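You operate a simulated robot arm through the tools that you are given. There is no shell and no other tool. Be economical: measure what you need, move in short steps, check, and stop when the job is done.

The job below is to be done with a simulated two-armed robot. You get a single attempt, and the scene is never put back.

TASK
Fetch the black band roll and set it on the grey board on the top of the blue bench. Fetch the roll that says "150" from the top of the grey bench and set it on the cream board. Open the low drawer. Any order will do. Set down upright: roll.

The check looks at the end state, three seconds after you hand in, the way a careful person would. Anything else that was tipped, shoved, dropped, spilled or broken makes it a failure.

THE ROBOT
Two 6-joint arms with two-finger grippers on one trunk, on a base that drives. Base frame: it is fixed to the floor where the robot stands at the start and does not move with it; the origin is under the middle of the robot, x ahead of it, y to its left, z up; the surface under the hand at the start is at about z = 806. Lengths are in mm, angles in degrees, forces in N, time in s.
The left shoulder is at the start at [70, 176, 916], the right one opposite. With the tool pointing down near the work surface each hand reaches from about 460 to 780 mm from the robot's upright axis, wherever it stands, measured 20 degrees to its own side. Places, roughly: black band roll (8x8x4 cm) [500, -100, 800]; copper roll, red roll [-500, 4750, 750]; cream board [-1000, 4750, 750]; grey board [0, 2000, 750]; low drawer [-6500, -2500, 200]. Payload 2.45 kg a hand.
Tool frame (each hand has its own): the origin (TCP) lies between the finger pads and is the grasp point; the fingertips stand 26 mm ahead of it; z points along the fingers, y is the line along which they close. Largest opening 96 mm; the body of the gripper starts 69 mm behind the TCP.
Orientation is told as [roll, pitch, yaw] about the base's x, y, z axes, in that order, counted from this pose: with the fingers straight down and closing along the base's y, the tool's x points along the base's -x, its y along +y and its z along -z.

THE INTERFACE
- The arms move only by the tool apply_moves. It takes "left_plan", "right_plan" or both (then of equal length, played together; a hand with none holds still); each is a list of rows, each an object (a shift or turn left out is 0, a gripper value left out holds the last) with "dp": the shift along the tool's x, y, z in units of 50 mm (1.0 is 50 mm), a list of three; "turn": the turn, a rotation vector about the tool's x, y, z in units of 8 degrees (1.0 is 8 degrees), a list of three; "jaw": the gripper command, from -1 (shut) to 1 (fully open), values between in proportion. In form: [{"dp": [tx, ty, tz], "turn": [rx, ry, rz], "jaw": jaw}, ...]. A call has 1 to 12 rows; each row shifts and turns the commanded pose from where the row before left it, along the tool's axes as they then stand. A call with a number of a shift or a turn outside -1 to 1 is refused whole. Each row takes 0.2 s and may step no farther than 50 mm and 8.6 degrees from the row before; otherwise, or with a gripper value out of range, the whole call is refused. Where a pose cannot be reached the arm comes as near as it can. A force on the tool above 40 N (or 10 N above the force at the start of the call, whichever is more), or a blocked arm, ends the call early, and 0.2 s more pass. The fingers move at their own pace and stop on an object; they squeeze with about 40 N. The grip force told is the motor's: it shows also when the fingers shut on nothing. Time passes only in rows, and 0.2 s behind the last, so rows that do not move let the fingers close. The reply holds the time, the measured pose of the TCP, the force on the tool along the base axes, the opening and the grip force, in the units named above and with some noise, with the torque about the TCP (base axes, N m) and any sound that the robot's microphone picked up.
- Cameras (640 x 400 px; columns grow to the right, rows downward): "scene" is now at [136.9, -16.7, 1238.9]; the picture's right is [-0.22, -0.98, 0.00], its down [-0.53, 0.12, -0.84] and it looks along [0.82, -0.18, -0.54] (base axes); focal length 270 px, centre (320, 200). "left" rides on the left gripper at [81, -3, -98] in its tool frame; the picture's right is [0.04, 1.00, 0.00], its down [-0.73, 0.03, -0.68] and it looks along [-0.68, 0.03, 0.73] (tool axes); focal length 256 px, centre (320, 200). "right" rides on the right gripper at [82, 3, -98] in its tool frame; the picture's right is [-0.04, 1.00, 0.00], its down [-0.73, -0.03, -0.68] and it looks along [-0.68, -0.03, 0.73] (tool axes); focal length 256 px, centre (320, 200). There is no depth. A picture from a camera that has moved, and an enlarged one, comes with that camera's place and axes in the base frame and with its lens.
- camera(camera): a new picture of that camera. No time passes.
- lift_body(by): slides the trunk up (or, below 0, down) by that many mm; the arms and the scene camera ride with it, the base frame stays. It gives what a move gives, with no picture.
- roll_base(legs): drives the robot by 1 to 6 legs, each [ahead, left, turn to the left] in mm, mm and degrees, along the robot's own axes; the way and the turn of a leg run together, so that a leg with both is an arc; at most 1500 mm and 180 degrees a leg. The arms and the cameras ride along, it lands a little off, and it stops where it bumps. It gives what a move gives.
- turn_head(pan, tilt): turns the head with the scene camera to pan (to the left, within 86 degrees either way) and tilt (down, from -29 to 69), counted from straight ahead of the robot. It gives what a move gives.
- inspect(camera, box): a new picture of the part [left, top, right, bottom] of that camera's present view, enlarged. No time passes.
- job_done(): hands the job in; it is judged then, once.

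Go step by step. Nothing tells you exact positions but the pictures and the camera data: compare them with the known pose of the tool, close in by small moves and look again before you grip or let go. The budget is 165 turns and 118 pictures, counting those below and the enlarged ones. Unless the task says otherwise, let go and move clear before handing in, and close with one line.

The tools are called after ">>>" as name(argument=value, ...) on one line, values as JSON. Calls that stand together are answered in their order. apply_moves: Moves the arms, as the interface text tells. Its arguments: {"type":"object","properties":{"left_plan":{"type":"array","items":{"type":"object","properties":{"dp":{"type":"array","items":{"type":"number"}},"turn":{"type":"array","items":{"type":"number"}},"jaw":{"type":"number"}}}},"right_plan":{"type":"array","items":{"type":"object","properties":{"dp":{"type":"array","items":{"type":"number"}},"turn":{"type":"array","items":{"type":"number"}},"jaw":{"type":"number"}}}}},"required":[]} The other tools are called the same way: lift_body (by) slides the trunk up or down; roll_base (legs) drives the base; turn_head (pan, tilt) turns the head that bears the scene camera; camera (camera) takes a picture; inspect (camera, box) takes an enlarged picture of a part of a camera's view; job_done () hands the job in.

At the start:

```text
clock: 0.0
left_ee_pos: [656.8, 72.4, 1022.9]
left_tool_rot: [0.1, -0.2, 0.1]
left_ft_force: [0.5, -0.3, -0.5]
left_ft_torque: [0.03, 0.01, 0.0]
left_width: 96.2
left_finger_force: 0.0
right_ee_pos: [505.5, -301.4, 1082.4]
right_tool_rot: [0.0, 0.0, 0.0]
right_ft_force: [-0.5, -0.2, -0.2]
right_ft_torque: [0.0, -0.01, 0.01]
right_width: 96.0
right_finger_force: 0.0
trunk travel left (down, up): [-401.0, 439.0]
robot x, y, heading: [-1.6, -1.0, 0.1]
head pan, tilt: [-12.5, 32.8]
```

scene: 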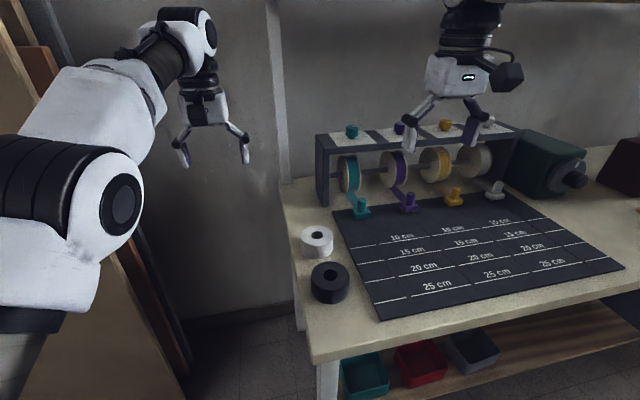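
right: 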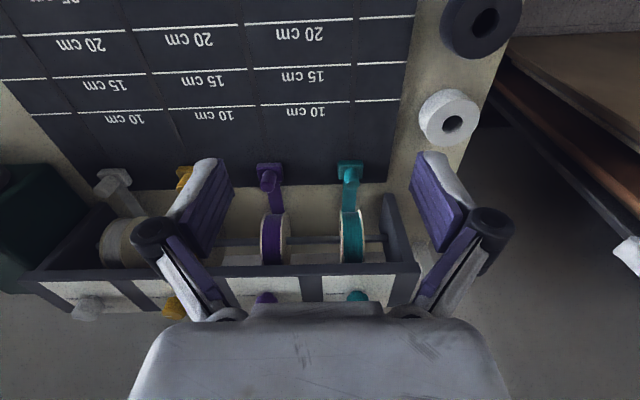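
left: 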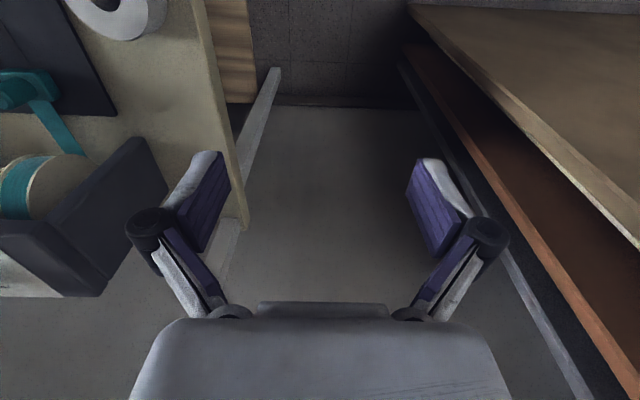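

The black roll lies flat near [475, -110], with the white roll just behind it at about [596, -110]. I'll bring the right hand above the black one first and look again.

>>> apply_moves(right_plan=[{"dp": [0.15, 0.95, 0.4], "jaw": 1}, {"dp": [0.15, 0.95, 0.6]}, {"dp": [0.15, 0.95, 0.6]}, {"dp": [0.15, 0.95, 0.6]}, {"dp": [0, 0, 0]}])

>>> camera(camera="right")

>>> camera(camera="scene")

```text
refused: row 1 steps farther than a row can; nothing moved
```

```text
114 pictures are left
camera right: at [423.7, -296.6, 1181.0], right [0.04, 1.0, 0.0], down [0.73, -0.03, 0.68], along [0.68, -0.03, -0.73], focal length 256 px, centre (320, 200)
```

right: 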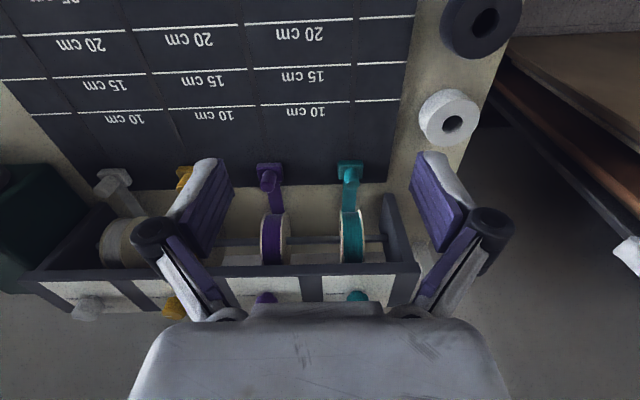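

```text
113 pictures are left
camera scene: at [136.9, -16.7, 1238.9], right [-0.22, -0.98, 0.0], down [-0.53, 0.12, -0.84], along [0.82, -0.18, -0.54], focal length 270 px, centre (320, 200)
```

scene: 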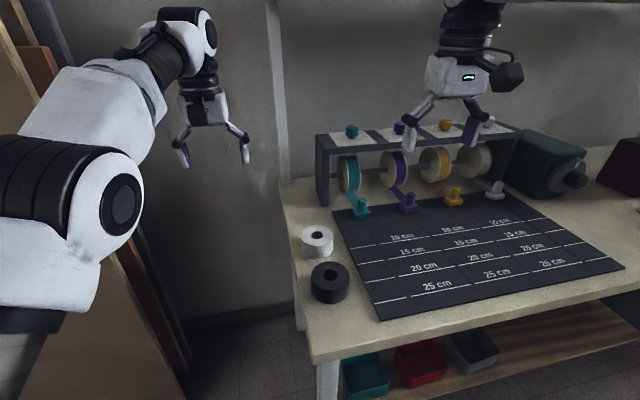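

The step limit is on the combined length, so I'll use more rows with shorter steps. Both pictures put the roll at about [477, -116].

>>> apply_moves(right_plan=[{"dp": [0.11, 0.74, 0.5], "jaw": 1}, {"dp": [0.11, 0.74, 0.5]}, {"dp": [0.11, 0.74, 0.5]}, {"dp": [0.11, 0.74, 0.5]}, {"dp": [0.11, 0.74, 0.5]}, {"dp": [0, 0, 0]}])

>>> camera(camera="right")

```text
clock: 1.4
left_ee_pos: [656.4, 72.3, 1022.9]
left_tool_rot: [0.0, -0.2, 0.1]
left_ft_force: [-0.1, -0.5, -0.1]
left_ft_torque: [0.02, -0.02, 0.01]
left_width: 96.1
left_finger_force: 0.0
right_ee_pos: [478.6, -121.2, 957.3]
right_tool_rot: [0.9, 0.2, -0.2]
right_ft_force: [-0.1, -0.7, 0.1]
right_ft_torque: [0.05, -0.02, -0.03]
right_width: 95.8
right_finger_force: 0.1
trunk travel left (down, up): [-401.0, 439.0]
robot x, y, heading: [-0.4, 2.1, 0.1]
head pan, tilt: [-12.5, 32.8]
```

```text
112 pictures are left
camera right: at [396.7, -117.5, 1056.2], right [0.04, 1.0, 0.01], down [0.74, -0.04, 0.68], along [0.68, -0.02, -0.74], focal length 256 px, centre (320, 200)
```

right: 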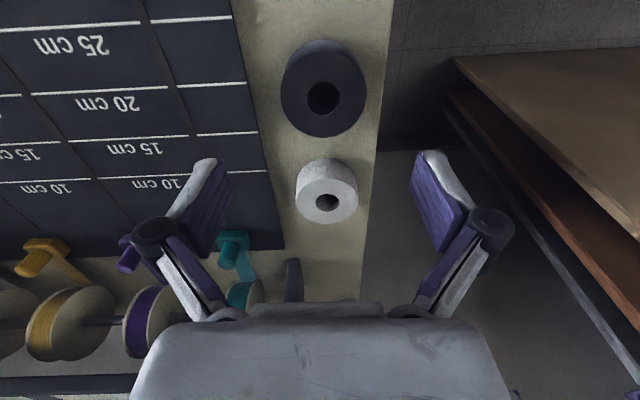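

The roll top sits at about [477, -116, 843] and the hand is 5 mm off in y. I'll correct that, descend around the roll, and look before closing.

>>> apply_moves(right_plan=[{"dp": [0, 0.1, 0.4], "turn": [-0.1, 0, 0]}, {"dp": [0, 0, 0.5]}, {"dp": [0, 0, 0.5]}, {"dp": [0, 0, 0.4]}, {"dp": [0, 0, 0.3]}, {"dp": [0, 0, 0.15]}, {"dp": [0, 0, 0]}])

>>> camera(camera="right")

```text
clock: 3.0
left_ee_pos: [656.0, 71.7, 1022.0]
left_tool_rot: [0.2, -0.2, 0.1]
left_ft_force: [-0.1, 0.3, -0.2]
left_ft_torque: [-0.03, -0.01, -0.03]
left_width: 95.7
left_finger_force: 0.0
right_ee_pos: [489.3, -128.4, 862.1]
right_tool_rot: [3.9, -0.8, -1.2]
right_ft_force: [0.6, -0.8, 0.0]
right_ft_torque: [0.0, -0.02, 0.01]
right_width: 96.1
right_finger_force: 0.0
right hand out of reach, approached as far as the arm can: row 3, 4, 6
trunk travel left (down, up): [-401.0, 439.0]
robot x, y, heading: [-0.7, 2.5, 0.2]
head pan, tilt: [-12.5, 32.8]
```

```text
111 pictures are left
camera right: at [405.0, -129.3, 959.0], right [0.06, 1.0, 0.07], down [0.72, -0.09, 0.69], along [0.69, 0.01, -0.72], focal length 256 px, centre (320, 200)
```

right: 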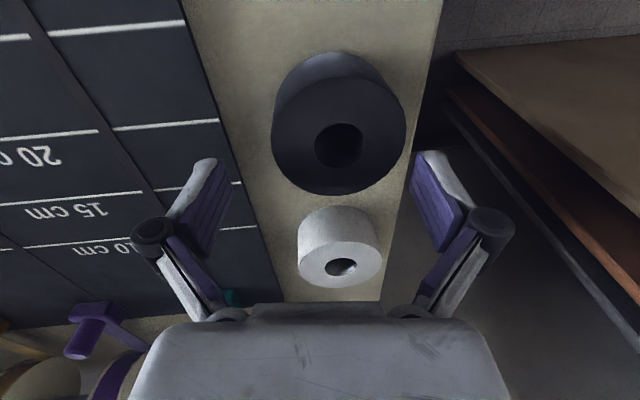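

The roll is just inside the arm's minimum reach. I'll raise the hand and back the base up 110 mm.

>>> apply_moves(right_plan=[{"dp": [0, 0, -0.8]}, {"dp": [0, 0, -0.8]}, {"dp": [0, 0, 0]}])

>>> roll_base(legs=[[-110, 0, 0]])

```text
clock: 3.8
left_ee_pos: [655.8, 72.9, 1021.3]
left_tool_rot: [0.0, -0.1, 0.0]
left_ft_force: [0.9, -0.9, -0.6]
left_ft_torque: [-0.02, 0.01, -0.03]
left_width: 96.1
left_finger_force: 0.1
right_ee_pos: [483.3, -124.0, 928.9]
right_tool_rot: [1.3, 0.0, -0.2]
right_ft_force: [0.8, -0.5, 0.1]
right_ft_torque: [0.0, 0.03, 0.0]
right_width: 95.9
right_finger_force: 0.1
trunk travel left (down, up): [-401.0, 439.0]
robot x, y, heading: [0.0, -3.6, -0.1]
head pan, tilt: [-12.5, 32.8]
```

```text
clock: 5.0
left_ee_pos: [544.4, 71.5, 1022.5]
left_tool_rot: [0.0, -0.1, 0.2]
left_ft_force: [-0.3, 0.1, 0.8]
left_ft_torque: [0.0, -0.04, -0.02]
left_width: 96.1
left_finger_force: 0.0
right_ee_pos: [374.0, -124.0, 929.1]
right_tool_rot: [1.4, 0.0, -0.2]
right_ft_force: [-0.5, -0.7, -0.4]
right_ft_torque: [-0.02, -0.07, -0.05]
right_width: 96.0
right_finger_force: 0.1
trunk travel left (down, up): [-401.0, 439.0]
robot x, y, heading: [-112.5, 0.5, 0.1]
head pan, tilt: [-12.5, 32.8]
```

>>> apply_moves(right_plan=[{"dp": [-0.7, 0.08, 0], "turn": [0.17, 0, 0]}, {"dp": [-0.7, 0.08, 0]}, {"dp": [-0.68, 0, 0]}, {"dp": [0, 0, 0.5]}, {"dp": [0, 0, 0.4]}, {"dp": [0, 0, 0]}])

>>> camera(camera="right")

```text
clock: 6.4
left_ee_pos: [545.6, 72.3, 1022.1]
left_tool_rot: [0.1, -0.2, 0.2]
left_ft_force: [-0.2, 1.0, 0.3]
left_ft_torque: [0.01, -0.02, -0.01]
left_width: 96.1
left_finger_force: 0.0
right_ee_pos: [474.4, -118.2, 885.6]
right_tool_rot: [0.0, -0.2, -0.2]
right_ft_force: [0.1, 0.1, 0.1]
right_ft_torque: [-0.04, -0.01, 0.0]
right_width: 96.1
right_finger_force: 0.0
trunk travel left (down, up): [-401.0, 439.0]
robot x, y, heading: [-105.8, -2.6, 0.2]
head pan, tilt: [-12.5, 32.8]
```

```text
110 pictures are left
camera right: at [393.1, -113.4, 983.2], right [0.04, 1.0, 0.0], down [0.73, -0.03, 0.68], along [0.68, -0.03, -0.73], focal length 256 px, centre (320, 200)
```

right: 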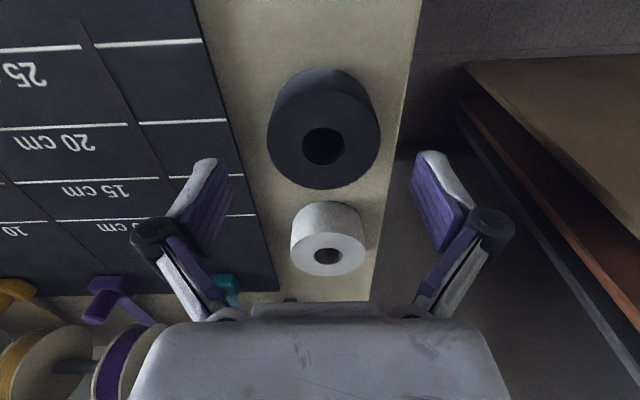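

Alignment is within a few millimetres, so I'll descend and grip.

>>> apply_moves(right_plan=[{"dp": [-0.06, 0.06, 0.4]}, {"dp": [0, 0, 0.4]}, {"dp": [0, 0, 0.18]}, {"dp": [0, 0, 0]}, {"jaw": -1}, {"jaw": -1}, {"jaw": -1}])

>>> camera(camera="right")

```text
clock: 8.0
left_ee_pos: [543.7, 72.6, 1023.2]
left_tool_rot: [0.1, -0.2, 0.1]
left_ft_force: [0.0, 0.0, -0.2]
left_ft_torque: [-0.03, -0.05, -0.01]
left_width: 96.1
left_finger_force: 0.1
right_ee_pos: [478.6, -114.8, 837.0]
right_tool_rot: [0.1, -0.2, -0.3]
right_ft_force: [5.1, -1.1, 13.4]
right_ft_torque: [0.17, -0.19, -0.02]
right_width: 72.4
right_finger_force: 40.3
trunk travel left (down, up): [-401.0, 439.0]
robot x, y, heading: [-112.0, 0.3, -0.5]
head pan, tilt: [-12.5, 32.8]
```

```text
109 pictures are left
camera right: at [395.7, -110.0, 935.3], right [0.05, 1.0, 0.0], down [0.73, -0.03, 0.68], along [0.68, -0.03, -0.73], focal length 256 px, centre (320, 200)
```

right: 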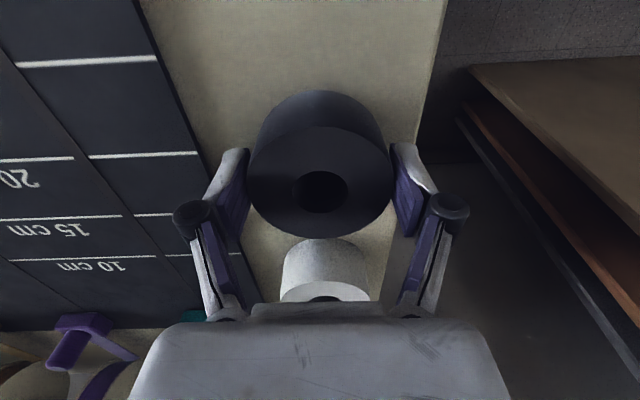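

The roll is gripped at 72 mm width. I'll lift it clear and check.

>>> apply_moves(right_plan=[{"dp": [0, 0, -0.4]}, {"dp": [0, 0, -0.7]}, {"dp": [0, 0, -0.9]}, {"dp": [0, 0, -0.9]}, {"dp": [0, 0, 0]}])

>>> turn_head(pan=80, tilt=20)

>>> camera(camera="right")

>>> camera(camera="scene")

```text
clock: 9.2
left_ee_pos: [545.8, 71.4, 1021.4]
left_tool_rot: [0.1, -0.1, 0.1]
left_ft_force: [1.2, 0.0, 0.2]
left_ft_torque: [-0.02, 0.0, 0.01]
left_width: 95.9
left_finger_force: 0.2
right_ee_pos: [478.3, -112.2, 981.3]
right_tool_rot: [0.0, -0.1, -0.2]
right_ft_force: [0.0, 0.1, -1.2]
right_ft_torque: [0.01, 0.03, -0.02]
right_width: 72.6
right_finger_force: 39.7
trunk travel left (down, up): [-401.0, 439.0]
robot x, y, heading: [-111.6, -2.8, 0.2]
head pan, tilt: [-12.5, 32.8]
```

```text
clock: 10.9
left_ee_pos: [545.0, 72.5, 1023.1]
left_tool_rot: [0.0, -0.2, 0.0]
left_ft_force: [-0.7, 0.9, 0.4]
left_ft_torque: [0.03, -0.01, 0.02]
left_width: 95.8
left_finger_force: 0.0
right_ee_pos: [477.5, -111.2, 982.3]
right_tool_rot: [-0.1, -0.1, -0.1]
right_ft_force: [-0.6, 0.1, -1.3]
right_ft_torque: [-0.02, 0.0, 0.02]
right_width: 72.9
right_finger_force: 40.1
trunk travel left (down, up): [-401.0, 439.0]
robot x, y, heading: [-105.5, -0.4, -0.1]
head pan, tilt: [80.0, 20.0]
```

```text
108 pictures are left
camera right: at [396.0, -107.6, 1079.3], right [0.04, 1.0, 0.0], down [0.73, -0.03, 0.68], along [0.68, -0.03, -0.73], focal length 256 px, centre (320, 200)
```

right: 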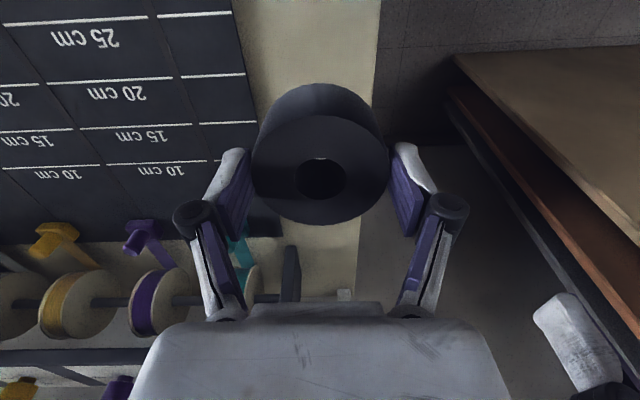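

```text
107 pictures are left
camera scene: at [-44.8, 94.4, 1259.3], right [0.98, -0.17, 0.0], down [-0.06, -0.34, -0.94], along [0.16, 0.93, -0.34], focal length 270 px, centre (320, 200)
```

scene: 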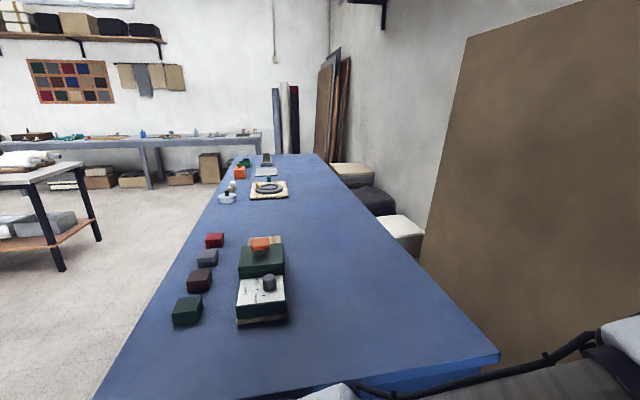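

I've got the roll. The long blue bench is on the left, with a small grey board near its far end, which I'll enlarge.

>>> inspect(camera="scene", box=[190, 140, 350, 240])

>>> inspect(camera="scene", box=[0, 80, 240, 230])

```text
4.00 times, centred on (270, 190) of scene
camera zoom: at [-44.8, 94.4, 1259.3], right [0.98, -0.17, 0.0], down [-0.06, -0.34, -0.94], along [0.16, 0.93, -0.34], focal length 1080 px, centre (520, 240)
```

zoom: 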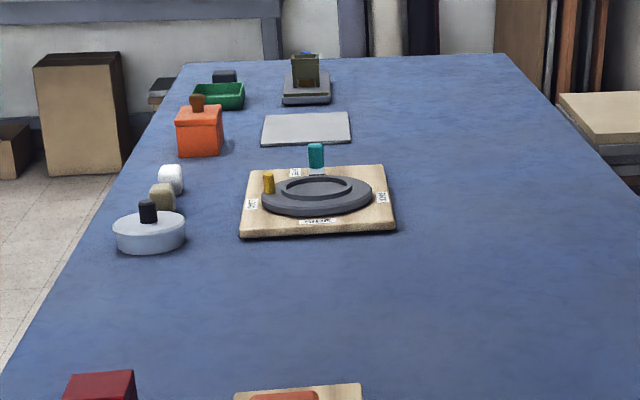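

```text
2.67 times, centred on (120, 155) of scene
camera zoom: at [-44.8, 94.4, 1259.3], right [0.98, -0.17, 0.0], down [-0.06, -0.34, -0.94], along [0.16, 0.93, -0.34], focal length 720 px, centre (853, 320)
```

zoom: 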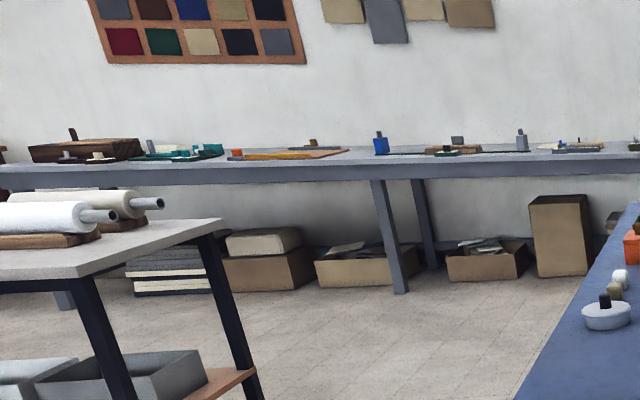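

The grey board is a thin sheet at about [-80, 2100] on the blue bench, whose x range is about -400 to 420, and the floor on its -x side is open. I'll back off a bit, then look toward the rear-left before driving round.

>>> roll_base(legs=[[-350, 0, 0]])

>>> turn_head(pan=86, tilt=35)

>>> camera(camera="scene")

```text
clock: 13.1
left_ee_pos: [200.7, 71.2, 1022.1]
left_tool_rot: [0.2, -0.3, -0.1]
left_ft_force: [0.8, -0.2, -0.3]
left_ft_torque: [0.01, 0.01, 0.04]
left_width: 95.9
left_finger_force: 0.0
right_ee_pos: [132.8, -112.7, 981.2]
right_tool_rot: [0.0, -0.2, -0.4]
right_ft_force: [-0.2, -0.8, -0.2]
right_ft_torque: [-0.02, 0.02, -0.02]
right_width: 72.6
right_finger_force: 40.3
trunk travel left (down, up): [-401.0, 439.0]
robot x, y, heading: [-452.3, 0.1, -0.2]
head pan, tilt: [80.0, 20.0]
```

```text
clock: 13.9
left_ee_pos: [201.2, 70.6, 1021.4]
left_tool_rot: [0.1, -0.2, -0.1]
left_ft_force: [0.0, 0.3, 0.0]
left_ft_torque: [0.0, 0.0, -0.01]
left_width: 96.0
left_finger_force: 0.2
right_ee_pos: [134.3, -112.4, 980.7]
right_tool_rot: [0.0, 0.0, -0.3]
right_ft_force: [0.4, -0.6, -0.7]
right_ft_torque: [0.03, 0.01, 0.0]
right_width: 72.4
right_finger_force: 39.8
trunk travel left (down, up): [-401.0, 439.0]
robot x, y, heading: [-455.2, -0.9, 0.0]
head pan, tilt: [85.9, 35.0]
```

```text
104 pictures are left
camera scene: at [-398.4, 91.0, 1235.5], right [1.0, -0.07, 0.0], down [-0.04, -0.57, -0.82], along [0.06, 0.82, -0.57], focal length 270 px, centre (320, 200)
```

scene: 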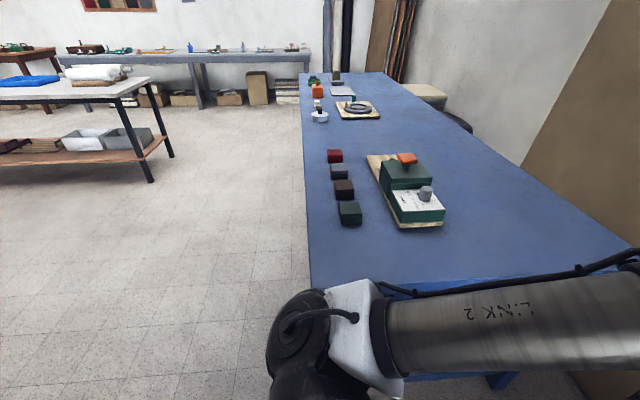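

The aisle on the -x side of the blue bench is clear. I'll back off to x of about -855, then strafe left alongside the bench.

>>> roll_base(legs=[[-400, 0, 0], [0, 1400, 0]])

>>> turn_head(pan=35, tilt=35)

>>> camera(camera="scene")

```text
clock: 22.8
left_ee_pos: [-200.6, 1452.2, 1022.2]
left_tool_rot: [0.0, -0.2, 0.6]
left_ft_force: [0.1, 0.8, 0.0]
left_ft_torque: [-0.01, -0.01, -0.01]
left_width: 96.0
left_finger_force: 0.1
right_ee_pos: [-264.2, 1266.9, 981.2]
right_tool_rot: [0.1, -0.1, 0.4]
right_ft_force: [-0.2, 0.1, -0.5]
right_ft_torque: [0.01, 0.0, 0.02]
right_width: 72.4
right_finger_force: 40.1
trunk travel left (down, up): [-401.0, 439.0]
robot x, y, heading: [-858.4, 1371.5, 0.5]
head pan, tilt: [85.9, 35.0]
```

```text
clock: 24.0
left_ee_pos: [-201.1, 1451.2, 1022.6]
left_tool_rot: [0.1, -0.2, 0.7]
left_ft_force: [0.3, -0.6, -0.6]
left_ft_torque: [0.0, 0.0, -0.02]
left_width: 96.2
left_finger_force: 0.0
right_ee_pos: [-265.8, 1266.3, 980.5]
right_tool_rot: [0.0, 0.0, 0.4]
right_ft_force: [-0.7, 0.6, -1.4]
right_ft_torque: [-0.02, -0.02, -0.01]
right_width: 72.5
right_finger_force: 40.1
trunk travel left (down, up): [-401.0, 439.0]
robot x, y, heading: [-858.0, 1371.4, 0.6]
head pan, tilt: [35.0, 35.0]
```

```text
103 pictures are left
camera scene: at [-734.3, 1426.7, 1235.5], right [0.58, -0.81, 0.0], down [-0.47, -0.33, -0.82], along [0.67, 0.48, -0.57], focal length 270 px, centre (320, 200)
```

scene: 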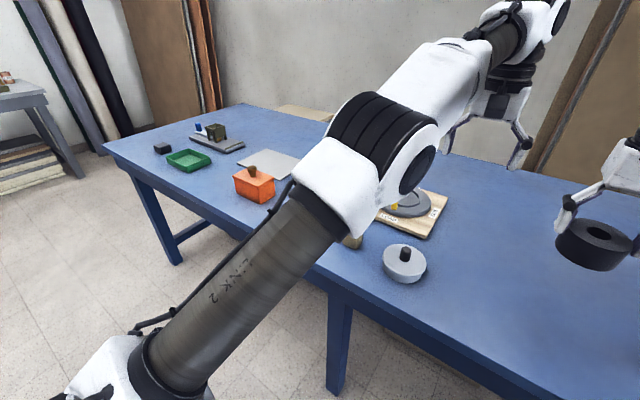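

The grey board is at about [-89, 2135]. I'll strafe another 900 mm and look again.

>>> roll_base(legs=[[0, 900, 0]])

>>> turn_head(pan=-12, tilt=35)

>>> camera(camera="scene")

```text
clock: 28.8
left_ee_pos: [-214.2, 2363.1, 1022.1]
left_tool_rot: [0.1, -0.2, 1.3]
left_ft_force: [0.3, 0.2, -0.9]
left_ft_torque: [-0.02, 0.0, 0.0]
left_width: 95.9
left_finger_force: 0.0
right_ee_pos: [-276.9, 2178.8, 981.7]
right_tool_rot: [0.0, -0.2, 0.9]
right_ft_force: [0.5, 0.2, -0.3]
right_ft_torque: [0.0, -0.01, 0.03]
right_width: 72.4
right_finger_force: 39.7
trunk travel left (down, up): [-401.0, 439.0]
robot x, y, heading: [-868.7, 2280.5, 1.1]
head pan, tilt: [35.0, 35.0]
```

```text
clock: 29.9
left_ee_pos: [-214.5, 2364.4, 1021.6]
left_tool_rot: [0.1, -0.2, 1.2]
left_ft_force: [-0.8, -0.3, 0.5]
left_ft_torque: [0.01, 0.0, 0.02]
left_width: 96.3
left_finger_force: 0.1
right_ee_pos: [-277.5, 2179.4, 980.6]
right_tool_rot: [0.0, 0.0, 1.0]
right_ft_force: [-0.5, 0.5, -1.3]
right_ft_torque: [-0.01, -0.02, 0.0]
right_width: 72.8
right_finger_force: 39.8
trunk travel left (down, up): [-401.0, 439.0]
robot x, y, heading: [-865.8, 2282.2, 0.9]
head pan, tilt: [-12.0, 35.0]
```

```text
102 pictures are left
camera scene: at [-732.4, 2265.2, 1235.4], right [-0.19, -0.98, 0.0], down [-0.56, 0.11, -0.82], along [0.8, -0.15, -0.57], focal length 270 px, centre (320, 200)
```

scene: 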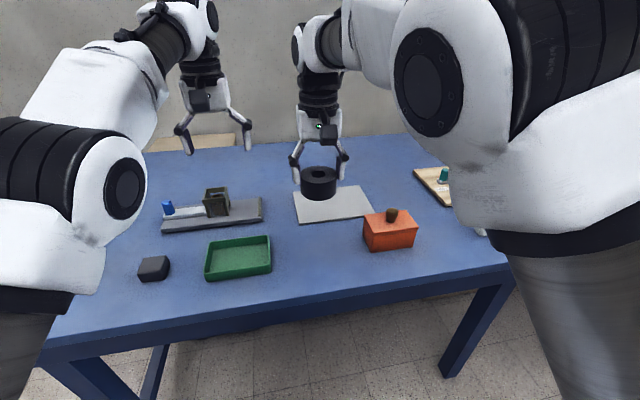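

The light grey sheet is centred near [-75, 2105] and the hand is already at the right y, just short of it. I'll drive forward 110 mm, lower the trunk 50 mm, and look with the hand camera.

>>> roll_base(legs=[[110, 0, -1]])

>>> lift_body(by=-50)

>>> camera(camera="right")

>>> camera(camera="scene")

```text
clock: 31.1
left_ee_pos: [-102.5, 2352.7, 1021.4]
left_tool_rot: [0.2, -0.1, 0.2]
left_ft_force: [0.3, 0.1, 0.7]
left_ft_torque: [-0.03, 0.06, 0.01]
left_width: 96.0
left_finger_force: 0.1
right_ee_pos: [-169.1, 2170.4, 979.4]
right_tool_rot: [0.1, 0.0, -0.1]
right_ft_force: [-0.2, 0.1, -0.6]
right_ft_torque: [-0.03, 0.04, -0.02]
right_width: 72.6
right_finger_force: 39.7
trunk travel left (down, up): [-401.0, 439.0]
robot x, y, heading: [-759.1, 2282.8, -0.0]
head pan, tilt: [-12.0, 35.0]
```

```text
clock: 32.0
left_ee_pos: [-103.4, 2353.5, 973.2]
left_tool_rot: [0.1, -0.3, 0.2]
left_ft_force: [-0.3, -0.3, 0.6]
left_ft_torque: [0.02, 0.0, -0.01]
left_width: 96.2
left_finger_force: 0.1
right_ee_pos: [-170.4, 2169.5, 931.1]
right_tool_rot: [-0.1, -0.2, -0.1]
right_ft_force: [0.4, 1.1, -0.8]
right_ft_torque: [0.04, -0.02, 0.03]
right_width: 72.5
right_finger_force: 40.1
trunk travel left (down, up): [-351.0, 489.0]
robot x, y, heading: [-759.3, 2279.5, -0.3]
head pan, tilt: [-12.0, 35.0]
```

```text
101 pictures are left
camera right: at [-252.0, 2173.0, 1029.4], right [0.04, 1.0, 0.0], down [0.73, -0.03, 0.68], along [0.68, -0.03, -0.73], focal length 256 px, centre (320, 200)
```

right: 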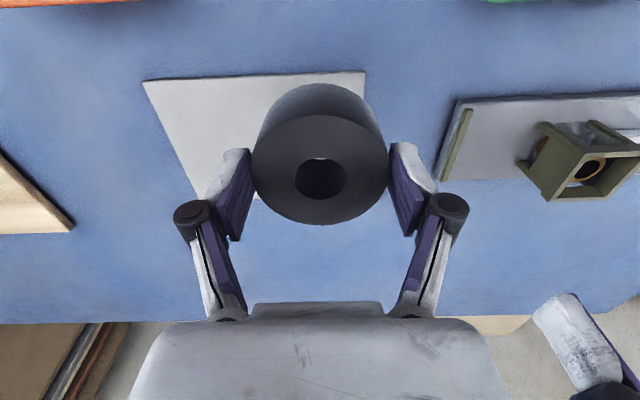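

```text
100 pictures are left
camera scene: at [-623.3, 2263.9, 1185.5], right [-0.21, -0.98, 0.0], down [-0.56, 0.12, -0.82], along [0.8, -0.17, -0.57], focal length 270 px, centre (320, 200)
```

scene: 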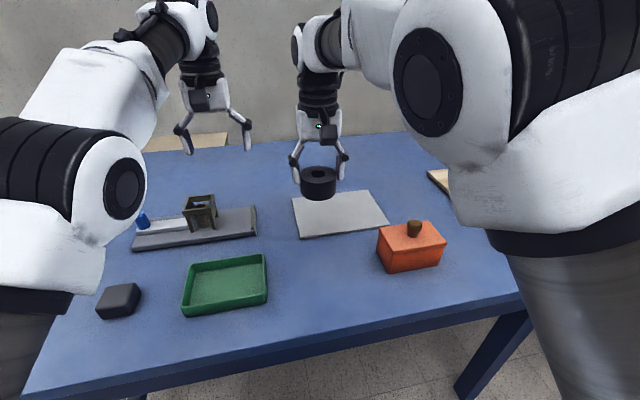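

The grey board is centred at about [-85, 2100], about 160 by 225 mm. I'll move the hand over it and start to descend.

>>> apply_moves(right_plan=[{"dp": [-0.6, -0.5, 0]}, {"dp": [-0.6, -0.5, 0]}, {"dp": [-0.5, -0.4, 0]}, {"dp": [0, 0, 0.7]}, {"dp": [0, 0, 0.7]}, {"dp": [0, 0, 0.6]}, {"dp": [0, 0, 0.4]}, {"dp": [0, 0, 0]}])

>>> camera(camera="scene")

>>> camera(camera="right")

```text
clock: 33.8
left_ee_pos: [-105.2, 2353.2, 974.4]
left_tool_rot: [0.1, -0.3, 0.2]
left_ft_force: [0.8, -0.8, -0.4]
left_ft_torque: [-0.03, 0.01, -0.02]
left_width: 96.0
left_finger_force: 0.2
right_ee_pos: [-83.6, 2099.7, 816.4]
right_tool_rot: [-0.1, -0.5, -0.1]
right_ft_force: [6.0, -1.4, 23.8]
right_ft_torque: [-0.09, 0.04, -0.02]
right_width: 72.9
right_finger_force: 40.5
trunk travel left (down, up): [-351.0, 489.0]
robot x, y, heading: [-758.9, 2280.7, -0.2]
head pan, tilt: [-12.0, 35.0]
```

```text
99 pictures are left
camera scene: at [-625.3, 2264.4, 1186.2], right [-0.21, -0.98, 0.0], down [-0.56, 0.12, -0.82], along [0.8, -0.17, -0.57], focal length 270 px, centre (320, 200)
```

scene: 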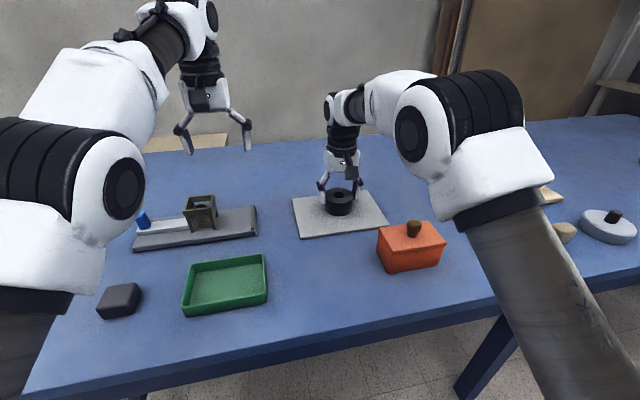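

```text
98 pictures are left
camera right: at [-167.2, 2102.8, 913.0], right [0.04, 1.0, 0.0], down [0.73, -0.03, 0.69], along [0.68, -0.03, -0.73], focal length 256 px, centre (320, 200)
```

right: 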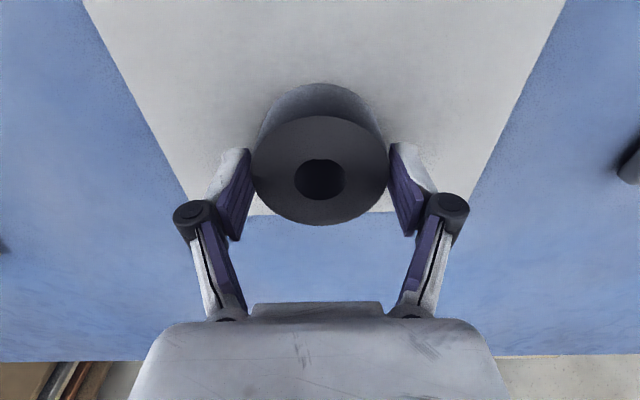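

Contact came early, so the board top is at about z = 785 and my estimate of its place shifts to a centre near [-115, 2107]. I'll lift slightly, shift 30 mm toward the robot, and lower again.

>>> apply_moves(right_plan=[{"dp": [0, 0, -0.4]}, {"dp": [0.3, 0.07, 0]}, {"dp": [0.32, 0.07, 0]}, {"dp": [0, 0, 0]}, {"dp": [0, 0, 0.15]}, {"dp": [0, 0, 0.08]}, {"dp": [0, 0, 0]}])

>>> camera(camera="right")

```text
clock: 35.4
left_ee_pos: [-103.5, 2353.9, 972.0]
left_tool_rot: [0.0, -0.1, 0.2]
left_ft_force: [0.0, 0.1, 0.4]
left_ft_torque: [0.0, 0.04, 0.02]
left_width: 96.1
left_finger_force: 0.0
right_ee_pos: [-116.5, 2105.6, 820.0]
right_tool_rot: [0.1, 0.0, 0.1]
right_ft_force: [-0.1, -0.5, -0.8]
right_ft_torque: [0.0, 0.01, 0.02]
right_width: 72.3
right_finger_force: 40.0
trunk travel left (down, up): [-351.0, 489.0]
robot x, y, heading: [-758.9, 2279.7, 0.1]
head pan, tilt: [-12.0, 35.0]
```

```text
97 pictures are left
camera right: at [-197.9, 2109.9, 917.9], right [0.04, 1.0, 0.0], down [0.73, -0.03, 0.68], along [0.68, -0.03, -0.73], focal length 256 px, centre (320, 200)
```

right: 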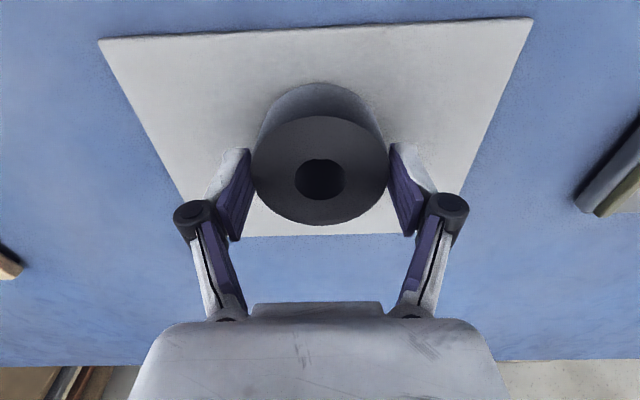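

Now well placed. I'll lower the last few millimetres until contact.

>>> apply_moves(right_plan=[{"dp": [-0.1, 0, 0.04]}, {"dp": [0, 0, 0.04]}, {"dp": [0, 0, 0]}])

```text
clock: 36.2
left_ee_pos: [-102.6, 2353.3, 971.8]
left_tool_rot: [0.1, -0.2, 0.1]
left_ft_force: [-0.4, -0.4, -0.5]
left_ft_torque: [-0.03, -0.01, -0.03]
left_width: 95.8
left_finger_force: 0.1
right_ee_pos: [-110.1, 2106.3, 815.8]
right_tool_rot: [0.0, -0.1, -0.1]
right_ft_force: [0.7, 0.4, 0.5]
right_ft_torque: [-0.02, -0.03, 0.02]
right_width: 72.9
right_finger_force: 40.2
trunk travel left (down, up): [-351.0, 489.0]
robot x, y, heading: [-759.8, 2278.9, -0.1]
head pan, tilt: [-12.0, 35.0]
```

>>> apply_moves(right_plan=[{"dp": [0, 0, 0.03]}, {"dp": [0, 0, 0.02]}, {"dp": [0, 0, 0]}])

```text
clock: 37.0
left_ee_pos: [-102.7, 2353.4, 972.8]
left_tool_rot: [0.2, -0.3, 0.2]
left_ft_force: [-0.8, 0.4, 0.0]
left_ft_torque: [-0.01, 0.04, 0.01]
left_width: 95.8
left_finger_force: 0.1
right_ee_pos: [-110.3, 2106.2, 815.6]
right_tool_rot: [0.0, -0.3, 0.0]
right_ft_force: [5.8, -1.9, 19.8]
right_ft_torque: [-0.11, -0.22, -0.05]
right_width: 72.7
right_finger_force: 40.1
trunk travel left (down, up): [-351.0, 489.0]
robot x, y, heading: [-758.4, 2281.6, 0.1]
head pan, tilt: [-12.0, 35.0]
```

The roll has settled on the board. I'll open the hand and rise straight up.

>>> apply_moves(right_plan=[{"jaw": 0.7}, {"jaw": 1}, {"jaw": 1}, {"dp": [0, 0, -0.5]}, {"dp": [0, 0, -0.8]}, {"dp": [0, 0, -0.8]}, {"dp": [0, 0, -0.8]}, {"dp": [0, 0, -0.5]}, {"dp": [0, 0, 0]}])

>>> camera(camera="right")

```text
clock: 39.0
left_ee_pos: [-102.5, 2353.4, 973.0]
left_tool_rot: [0.2, -0.2, 0.2]
left_ft_force: [-0.4, -0.3, 0.4]
left_ft_torque: [0.01, -0.01, 0.03]
left_width: 95.8
left_finger_force: 0.0
right_ee_pos: [-111.5, 2106.3, 981.9]
right_tool_rot: [-0.1, 0.1, -0.1]
right_ft_force: [-0.5, -0.3, 0.9]
right_ft_torque: [0.0, 0.0, 0.02]
right_width: 96.0
right_finger_force: 0.1
trunk travel left (down, up): [-351.0, 489.0]
robot x, y, heading: [-756.8, 2280.1, 0.1]
head pan, tilt: [-12.0, 35.0]
```

```text
96 pictures are left
camera right: at [-194.3, 2109.8, 1080.6], right [0.04, 1.0, 0.0], down [0.73, -0.03, 0.68], along [0.68, -0.03, -0.73], focal length 256 px, centre (320, 200)
```

right: 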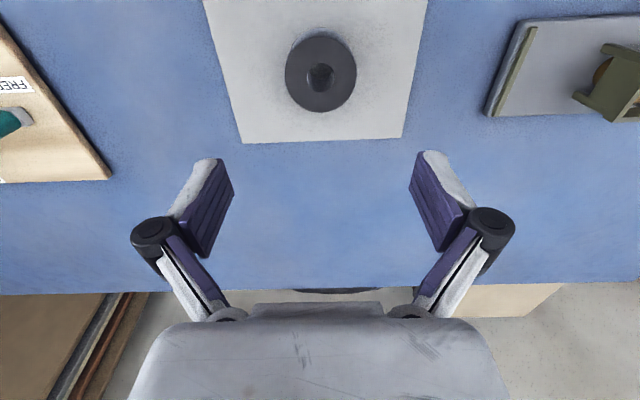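

The black roll sits upright on the grey board. Next I'll back away, turn left 90° to face the grey bench on the far wall, and look.

>>> roll_base(legs=[[-250, 0, 0], [0, 0, 90]])

>>> turn_head(pan=0, tilt=15)

>>> camera(camera="scene")

```text
clock: 44.7
left_ee_pos: [-1089.3, 2933.8, 971.7]
left_tool_rot: [0.0, -0.1, 90.7]
left_ft_force: [0.7, -0.9, -0.4]
left_ft_torque: [0.01, 0.0, 0.01]
left_width: 96.1
left_finger_force: 0.1
right_ee_pos: [-841.1, 2927.4, 982.5]
right_tool_rot: [0.0, -0.1, 90.5]
right_ft_force: [0.6, 0.2, 0.9]
right_ft_torque: [0.01, 0.0, 0.0]
right_width: 95.8
right_finger_force: 0.0
trunk travel left (down, up): [-351.0, 489.0]
robot x, y, heading: [-1009.1, 2276.7, 90.8]
head pan, tilt: [-12.0, 35.0]
```

```text
clock: 45.5
left_ee_pos: [-1088.2, 2932.9, 972.6]
left_tool_rot: [0.1, -0.2, 90.7]
left_ft_force: [-0.3, -0.2, 1.0]
left_ft_torque: [-0.02, 0.01, -0.04]
left_width: 96.2
left_finger_force: 0.0
right_ee_pos: [-841.2, 2927.3, 982.3]
right_tool_rot: [0.0, -0.1, 90.6]
right_ft_force: [0.9, 0.4, 0.0]
right_ft_torque: [0.01, 0.04, 0.02]
right_width: 96.0
right_finger_force: 0.1
trunk travel left (down, up): [-351.0, 489.0]
robot x, y, heading: [-1007.4, 2279.9, 90.8]
head pan, tilt: [0.0, 15.0]
```

```text
95 pictures are left
camera scene: at [-1010.2, 2424.9, 1217.4], right [1.0, 0.01, 0.0], down [0.0, -0.26, -0.97], along [-0.01, 0.97, -0.26], focal length 270 px, centre (320, 200)
```

scene: 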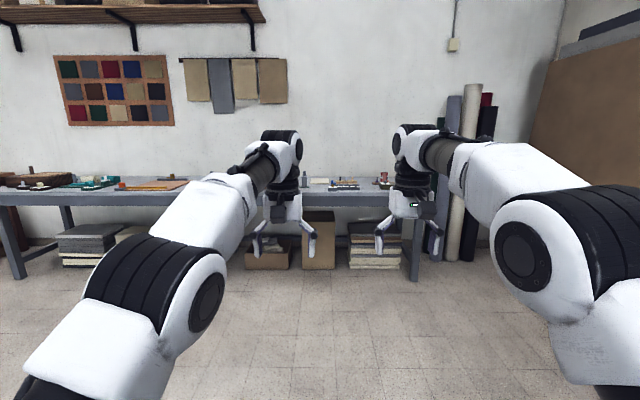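

The grey bench's front edge is at about y = 4240. I'll drive closer and look at its items.

>>> roll_base(legs=[[1150, -200, 0]])

>>> turn_head(pan=0, tilt=30)

>>> camera(camera="scene")

```text
clock: 51.5
left_ee_pos: [-890.1, 4095.6, 972.1]
left_tool_rot: [0.1, -0.2, 90.2]
left_ft_force: [-0.4, 0.0, 0.6]
left_ft_torque: [-0.03, -0.01, 0.0]
left_width: 96.3
left_finger_force: 0.1
right_ee_pos: [-643.2, 4087.2, 982.0]
right_tool_rot: [0.0, 0.1, 90.0]
right_ft_force: [-0.1, 0.2, 0.1]
right_ft_torque: [-0.01, -0.02, -0.03]
right_width: 95.8
right_finger_force: 0.1
trunk travel left (down, up): [-351.0, 489.0]
robot x, y, heading: [-815.1, 3442.0, 90.2]
head pan, tilt: [0.0, 15.0]
```

```text
clock: 52.2
left_ee_pos: [-891.0, 4095.8, 972.4]
left_tool_rot: [0.2, -0.2, 90.1]
left_ft_force: [-0.4, -0.3, -0.6]
left_ft_torque: [-0.01, 0.0, 0.02]
left_width: 95.9
left_finger_force: 0.1
right_ee_pos: [-642.2, 4086.9, 983.9]
right_tool_rot: [0.0, 0.0, 90.1]
right_ft_force: [-0.4, 0.6, -1.3]
right_ft_torque: [0.01, -0.01, 0.0]
right_width: 95.9
right_finger_force: 0.1
trunk travel left (down, up): [-351.0, 489.0]
robot x, y, heading: [-817.6, 3439.1, 90.1]
head pan, tilt: [0.0, 30.0]
```

```text
94 pictures are left
camera scene: at [-817.3, 3582.3, 1193.3], right [1.0, 0.0, 0.0], down [0.0, -0.5, -0.87], along [0.0, 0.87, -0.5], focal length 270 px, centre (320, 200)
```

scene: 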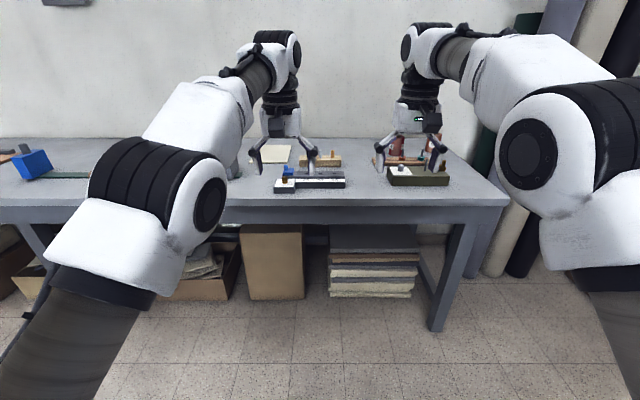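

>>> inspect(camera="scene", box=[370, 130, 460, 190])

>>> inspect(camera="scene", box=[220, 130, 370, 220])

>>> camera(camera="right")

>>> camera(camera="left")

```text
6.67 times, centred on (415, 160) of scene
camera zoom: at [-817.3, 3582.3, 1193.3], right [1.0, 0.0, 0.0], down [0.0, -0.5, -0.87], along [0.0, 0.87, -0.5], focal length 1800 px, centre (-313, 467)
```

zoom: 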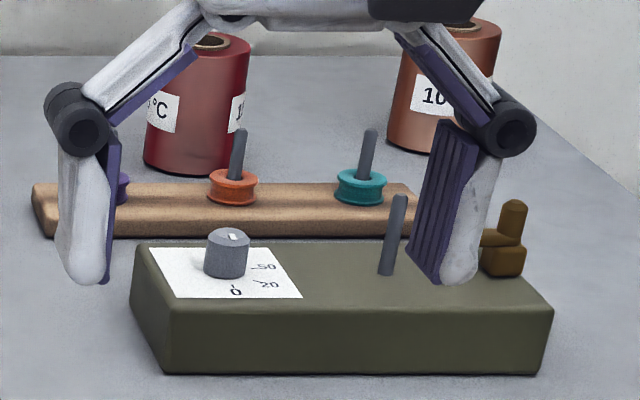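

```text
4.27 times, centred on (295, 175) of scene
camera zoom: at [-817.3, 3582.3, 1193.3], right [1.0, 0.0, 0.0], down [0.0, -0.5, -0.87], along [0.0, 0.87, -0.5], focal length 1152 px, centre (427, 307)
```

zoom: 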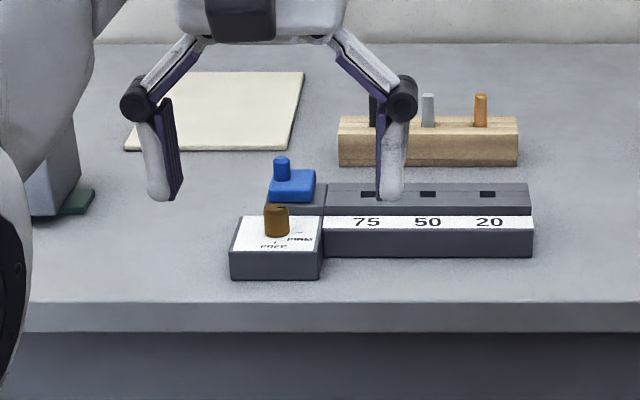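

```text
91 pictures are left
camera right: at [-647.4, 4005.1, 1080.4], right [-1.0, 0.04, 0.0], down [0.03, 0.73, 0.68], along [0.03, 0.68, -0.73], focal length 256 px, centre (320, 200)
```

right: 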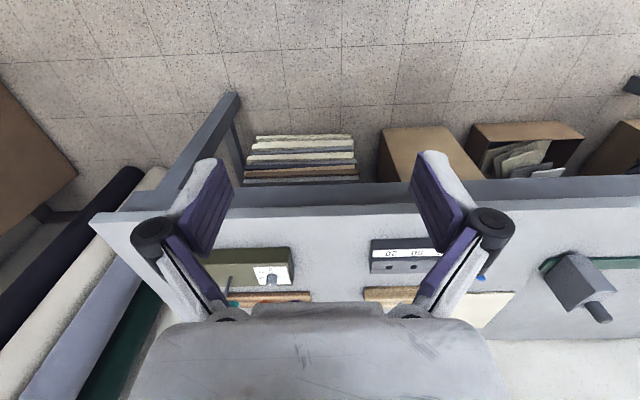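

```text
90 pictures are left
camera left: at [-886.6, 4013.1, 1069.5], right [-1.0, -0.04, 0.0], down [-0.03, 0.73, 0.68], along [-0.03, 0.68, -0.73], focal length 256 px, centre (320, 200)
```

left: 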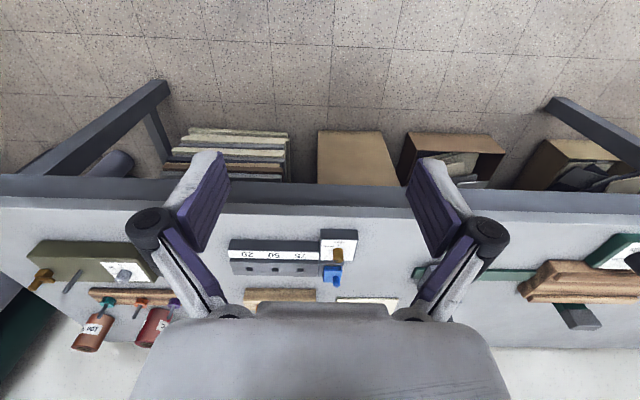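

The two rolls are standing cylinders at the back of the grey bench, one red and one copper, with labels partly hidden by my hand. I'll raise the right hand and read the labels.

>>> apply_moves(right_plan=[{"dp": [0, 0, -0.9]}, {"dp": [0, 0, -0.9]}, {"dp": [0, 0, -0.9]}, {"dp": [0, 0, -0.9]}, {"dp": [0, 0, 0]}])

>>> inspect(camera="scene", box=[370, 120, 460, 180])

```text
clock: 53.5
left_ee_pos: [-890.0, 4095.9, 971.7]
left_tool_rot: [0.1, -0.1, 90.3]
left_ft_force: [0.2, -0.2, -0.3]
left_ft_torque: [-0.07, 0.0, 0.02]
left_width: 95.9
left_finger_force: 0.1
right_ee_pos: [-633.4, 4022.1, 1105.2]
right_tool_rot: [0.0, 0.0, 90.0]
right_ft_force: [-0.8, 0.1, 0.1]
right_ft_torque: [-0.04, 0.01, 0.0]
right_width: 96.1
right_finger_force: 0.0
right hand out of reach, approached as far as the arm can: row 2, 3, 4
trunk travel left (down, up): [-351.0, 489.0]
robot x, y, heading: [-814.2, 3437.8, 90.4]
head pan, tilt: [0.0, 30.0]
```

```text
6.67 times, centred on (415, 150) of scene
camera zoom: at [-817.3, 3583.2, 1193.1], right [1.0, 0.0, 0.0], down [0.0, -0.5, -0.87], along [0.0, 0.87, -0.5], focal length 1800 px, centre (-313, 533)
```

zoom: 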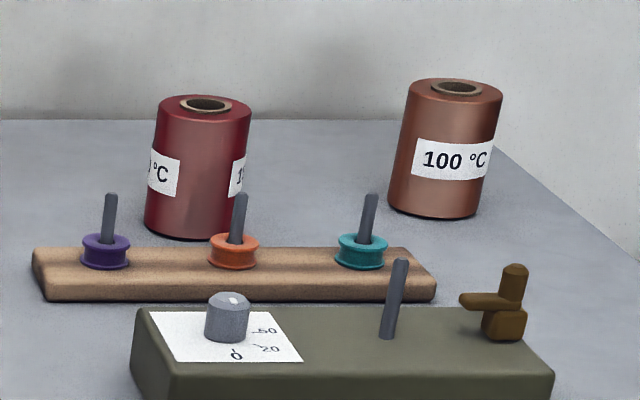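

The copper roll says 100 °C, so the red one near [-490, 4714] should be the "150", which I'll confirm up close. The cream board is near [-1030, 4698]. I'll raise the trunk for reach and approach.

>>> lift_body(by=150)

>>> roll_base(legs=[[300, -150, 0], [190, 0, 0]])

>>> turn_head(pan=0, tilt=40)

>>> camera(camera="scene")

```text
clock: 55.2
left_ee_pos: [-890.4, 4095.7, 1122.3]
left_tool_rot: [0.0, -0.2, 90.2]
left_ft_force: [0.3, 0.5, 0.6]
left_ft_torque: [0.01, -0.01, -0.03]
left_width: 95.9
left_finger_force: 0.0
right_ee_pos: [-633.5, 4021.1, 1254.8]
right_tool_rot: [0.0, -0.2, 90.1]
right_ft_force: [-0.4, -1.1, 0.1]
right_ft_torque: [0.0, 0.01, 0.0]
right_width: 96.1
right_finger_force: 0.1
trunk travel left (down, up): [-501.0, 339.0]
robot x, y, heading: [-817.7, 3438.0, 90.3]
head pan, tilt: [0.0, 30.0]
```

```text
clock: 58.6
left_ee_pos: [-746.6, 4589.5, 1120.4]
left_tool_rot: [0.1, -0.2, 90.6]
left_ft_force: [0.3, 0.0, 0.3]
left_ft_torque: [-0.03, -0.01, 0.0]
left_width: 95.7
left_finger_force: 0.1
right_ee_pos: [-488.3, 4519.2, 1256.5]
right_tool_rot: [0.0, -0.1, 90.3]
right_ft_force: [-0.9, 0.8, -0.4]
right_ft_torque: [-0.03, 0.05, 0.02]
right_width: 96.1
right_finger_force: 0.1
trunk travel left (down, up): [-501.0, 339.0]
robot x, y, heading: [-670.7, 3932.5, 90.5]
head pan, tilt: [0.0, 30.0]
```

```text
clock: 59.3
left_ee_pos: [-747.9, 4589.3, 1122.0]
left_tool_rot: [0.1, -0.2, 90.6]
left_ft_force: [-0.5, 0.7, -0.6]
left_ft_torque: [0.02, -0.01, 0.05]
left_width: 95.7
left_finger_force: 0.1
right_ee_pos: [-488.1, 4518.3, 1255.3]
right_tool_rot: [0.1, -0.3, 90.3]
right_ft_force: [0.4, 0.7, 0.1]
right_ft_torque: [0.03, 0.0, -0.01]
right_width: 95.7
right_finger_force: 0.1
trunk travel left (down, up): [-501.0, 339.0]
robot x, y, heading: [-672.9, 3932.6, 90.4]
head pan, tilt: [0.0, 40.0]
```

```text
88 pictures are left
camera scene: at [-670.9, 4072.4, 1327.9], right [1.0, 0.01, 0.0], down [0.01, -0.64, -0.77], along [-0.01, 0.77, -0.64], focal length 270 px, centre (320, 200)
```

scene: 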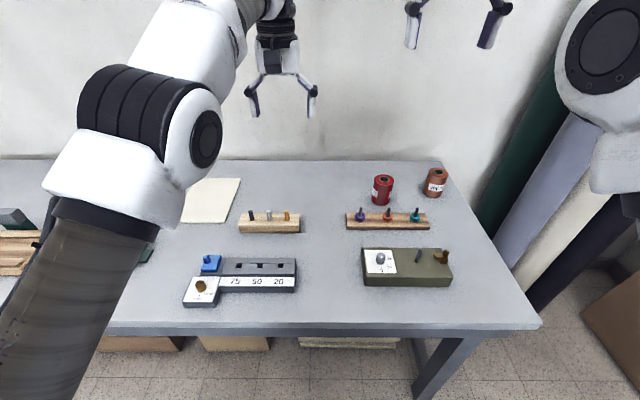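

>>> inspect(camera="scene", box=[350, 160, 470, 240])

>>> camera(camera="right")

```text
5.00 times, centred on (410, 200) of scene
camera zoom: at [-670.9, 4072.4, 1327.9], right [1.0, 0.01, 0.0], down [0.01, -0.64, -0.77], along [-0.01, 0.77, -0.64], focal length 1350 px, centre (-130, 200)
```

zoom: 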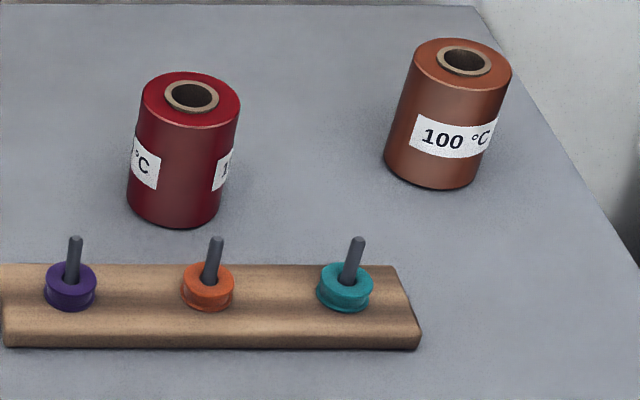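

```text
86 pictures are left
camera right: at [-491.8, 4436.9, 1353.5], right [-1.0, 0.03, 0.0], down [0.03, 0.73, 0.68], along [0.02, 0.68, -0.73], focal length 256 px, centre (320, 200)
```

right: 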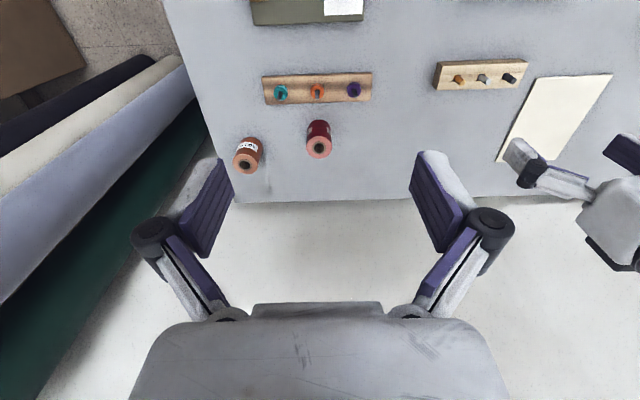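

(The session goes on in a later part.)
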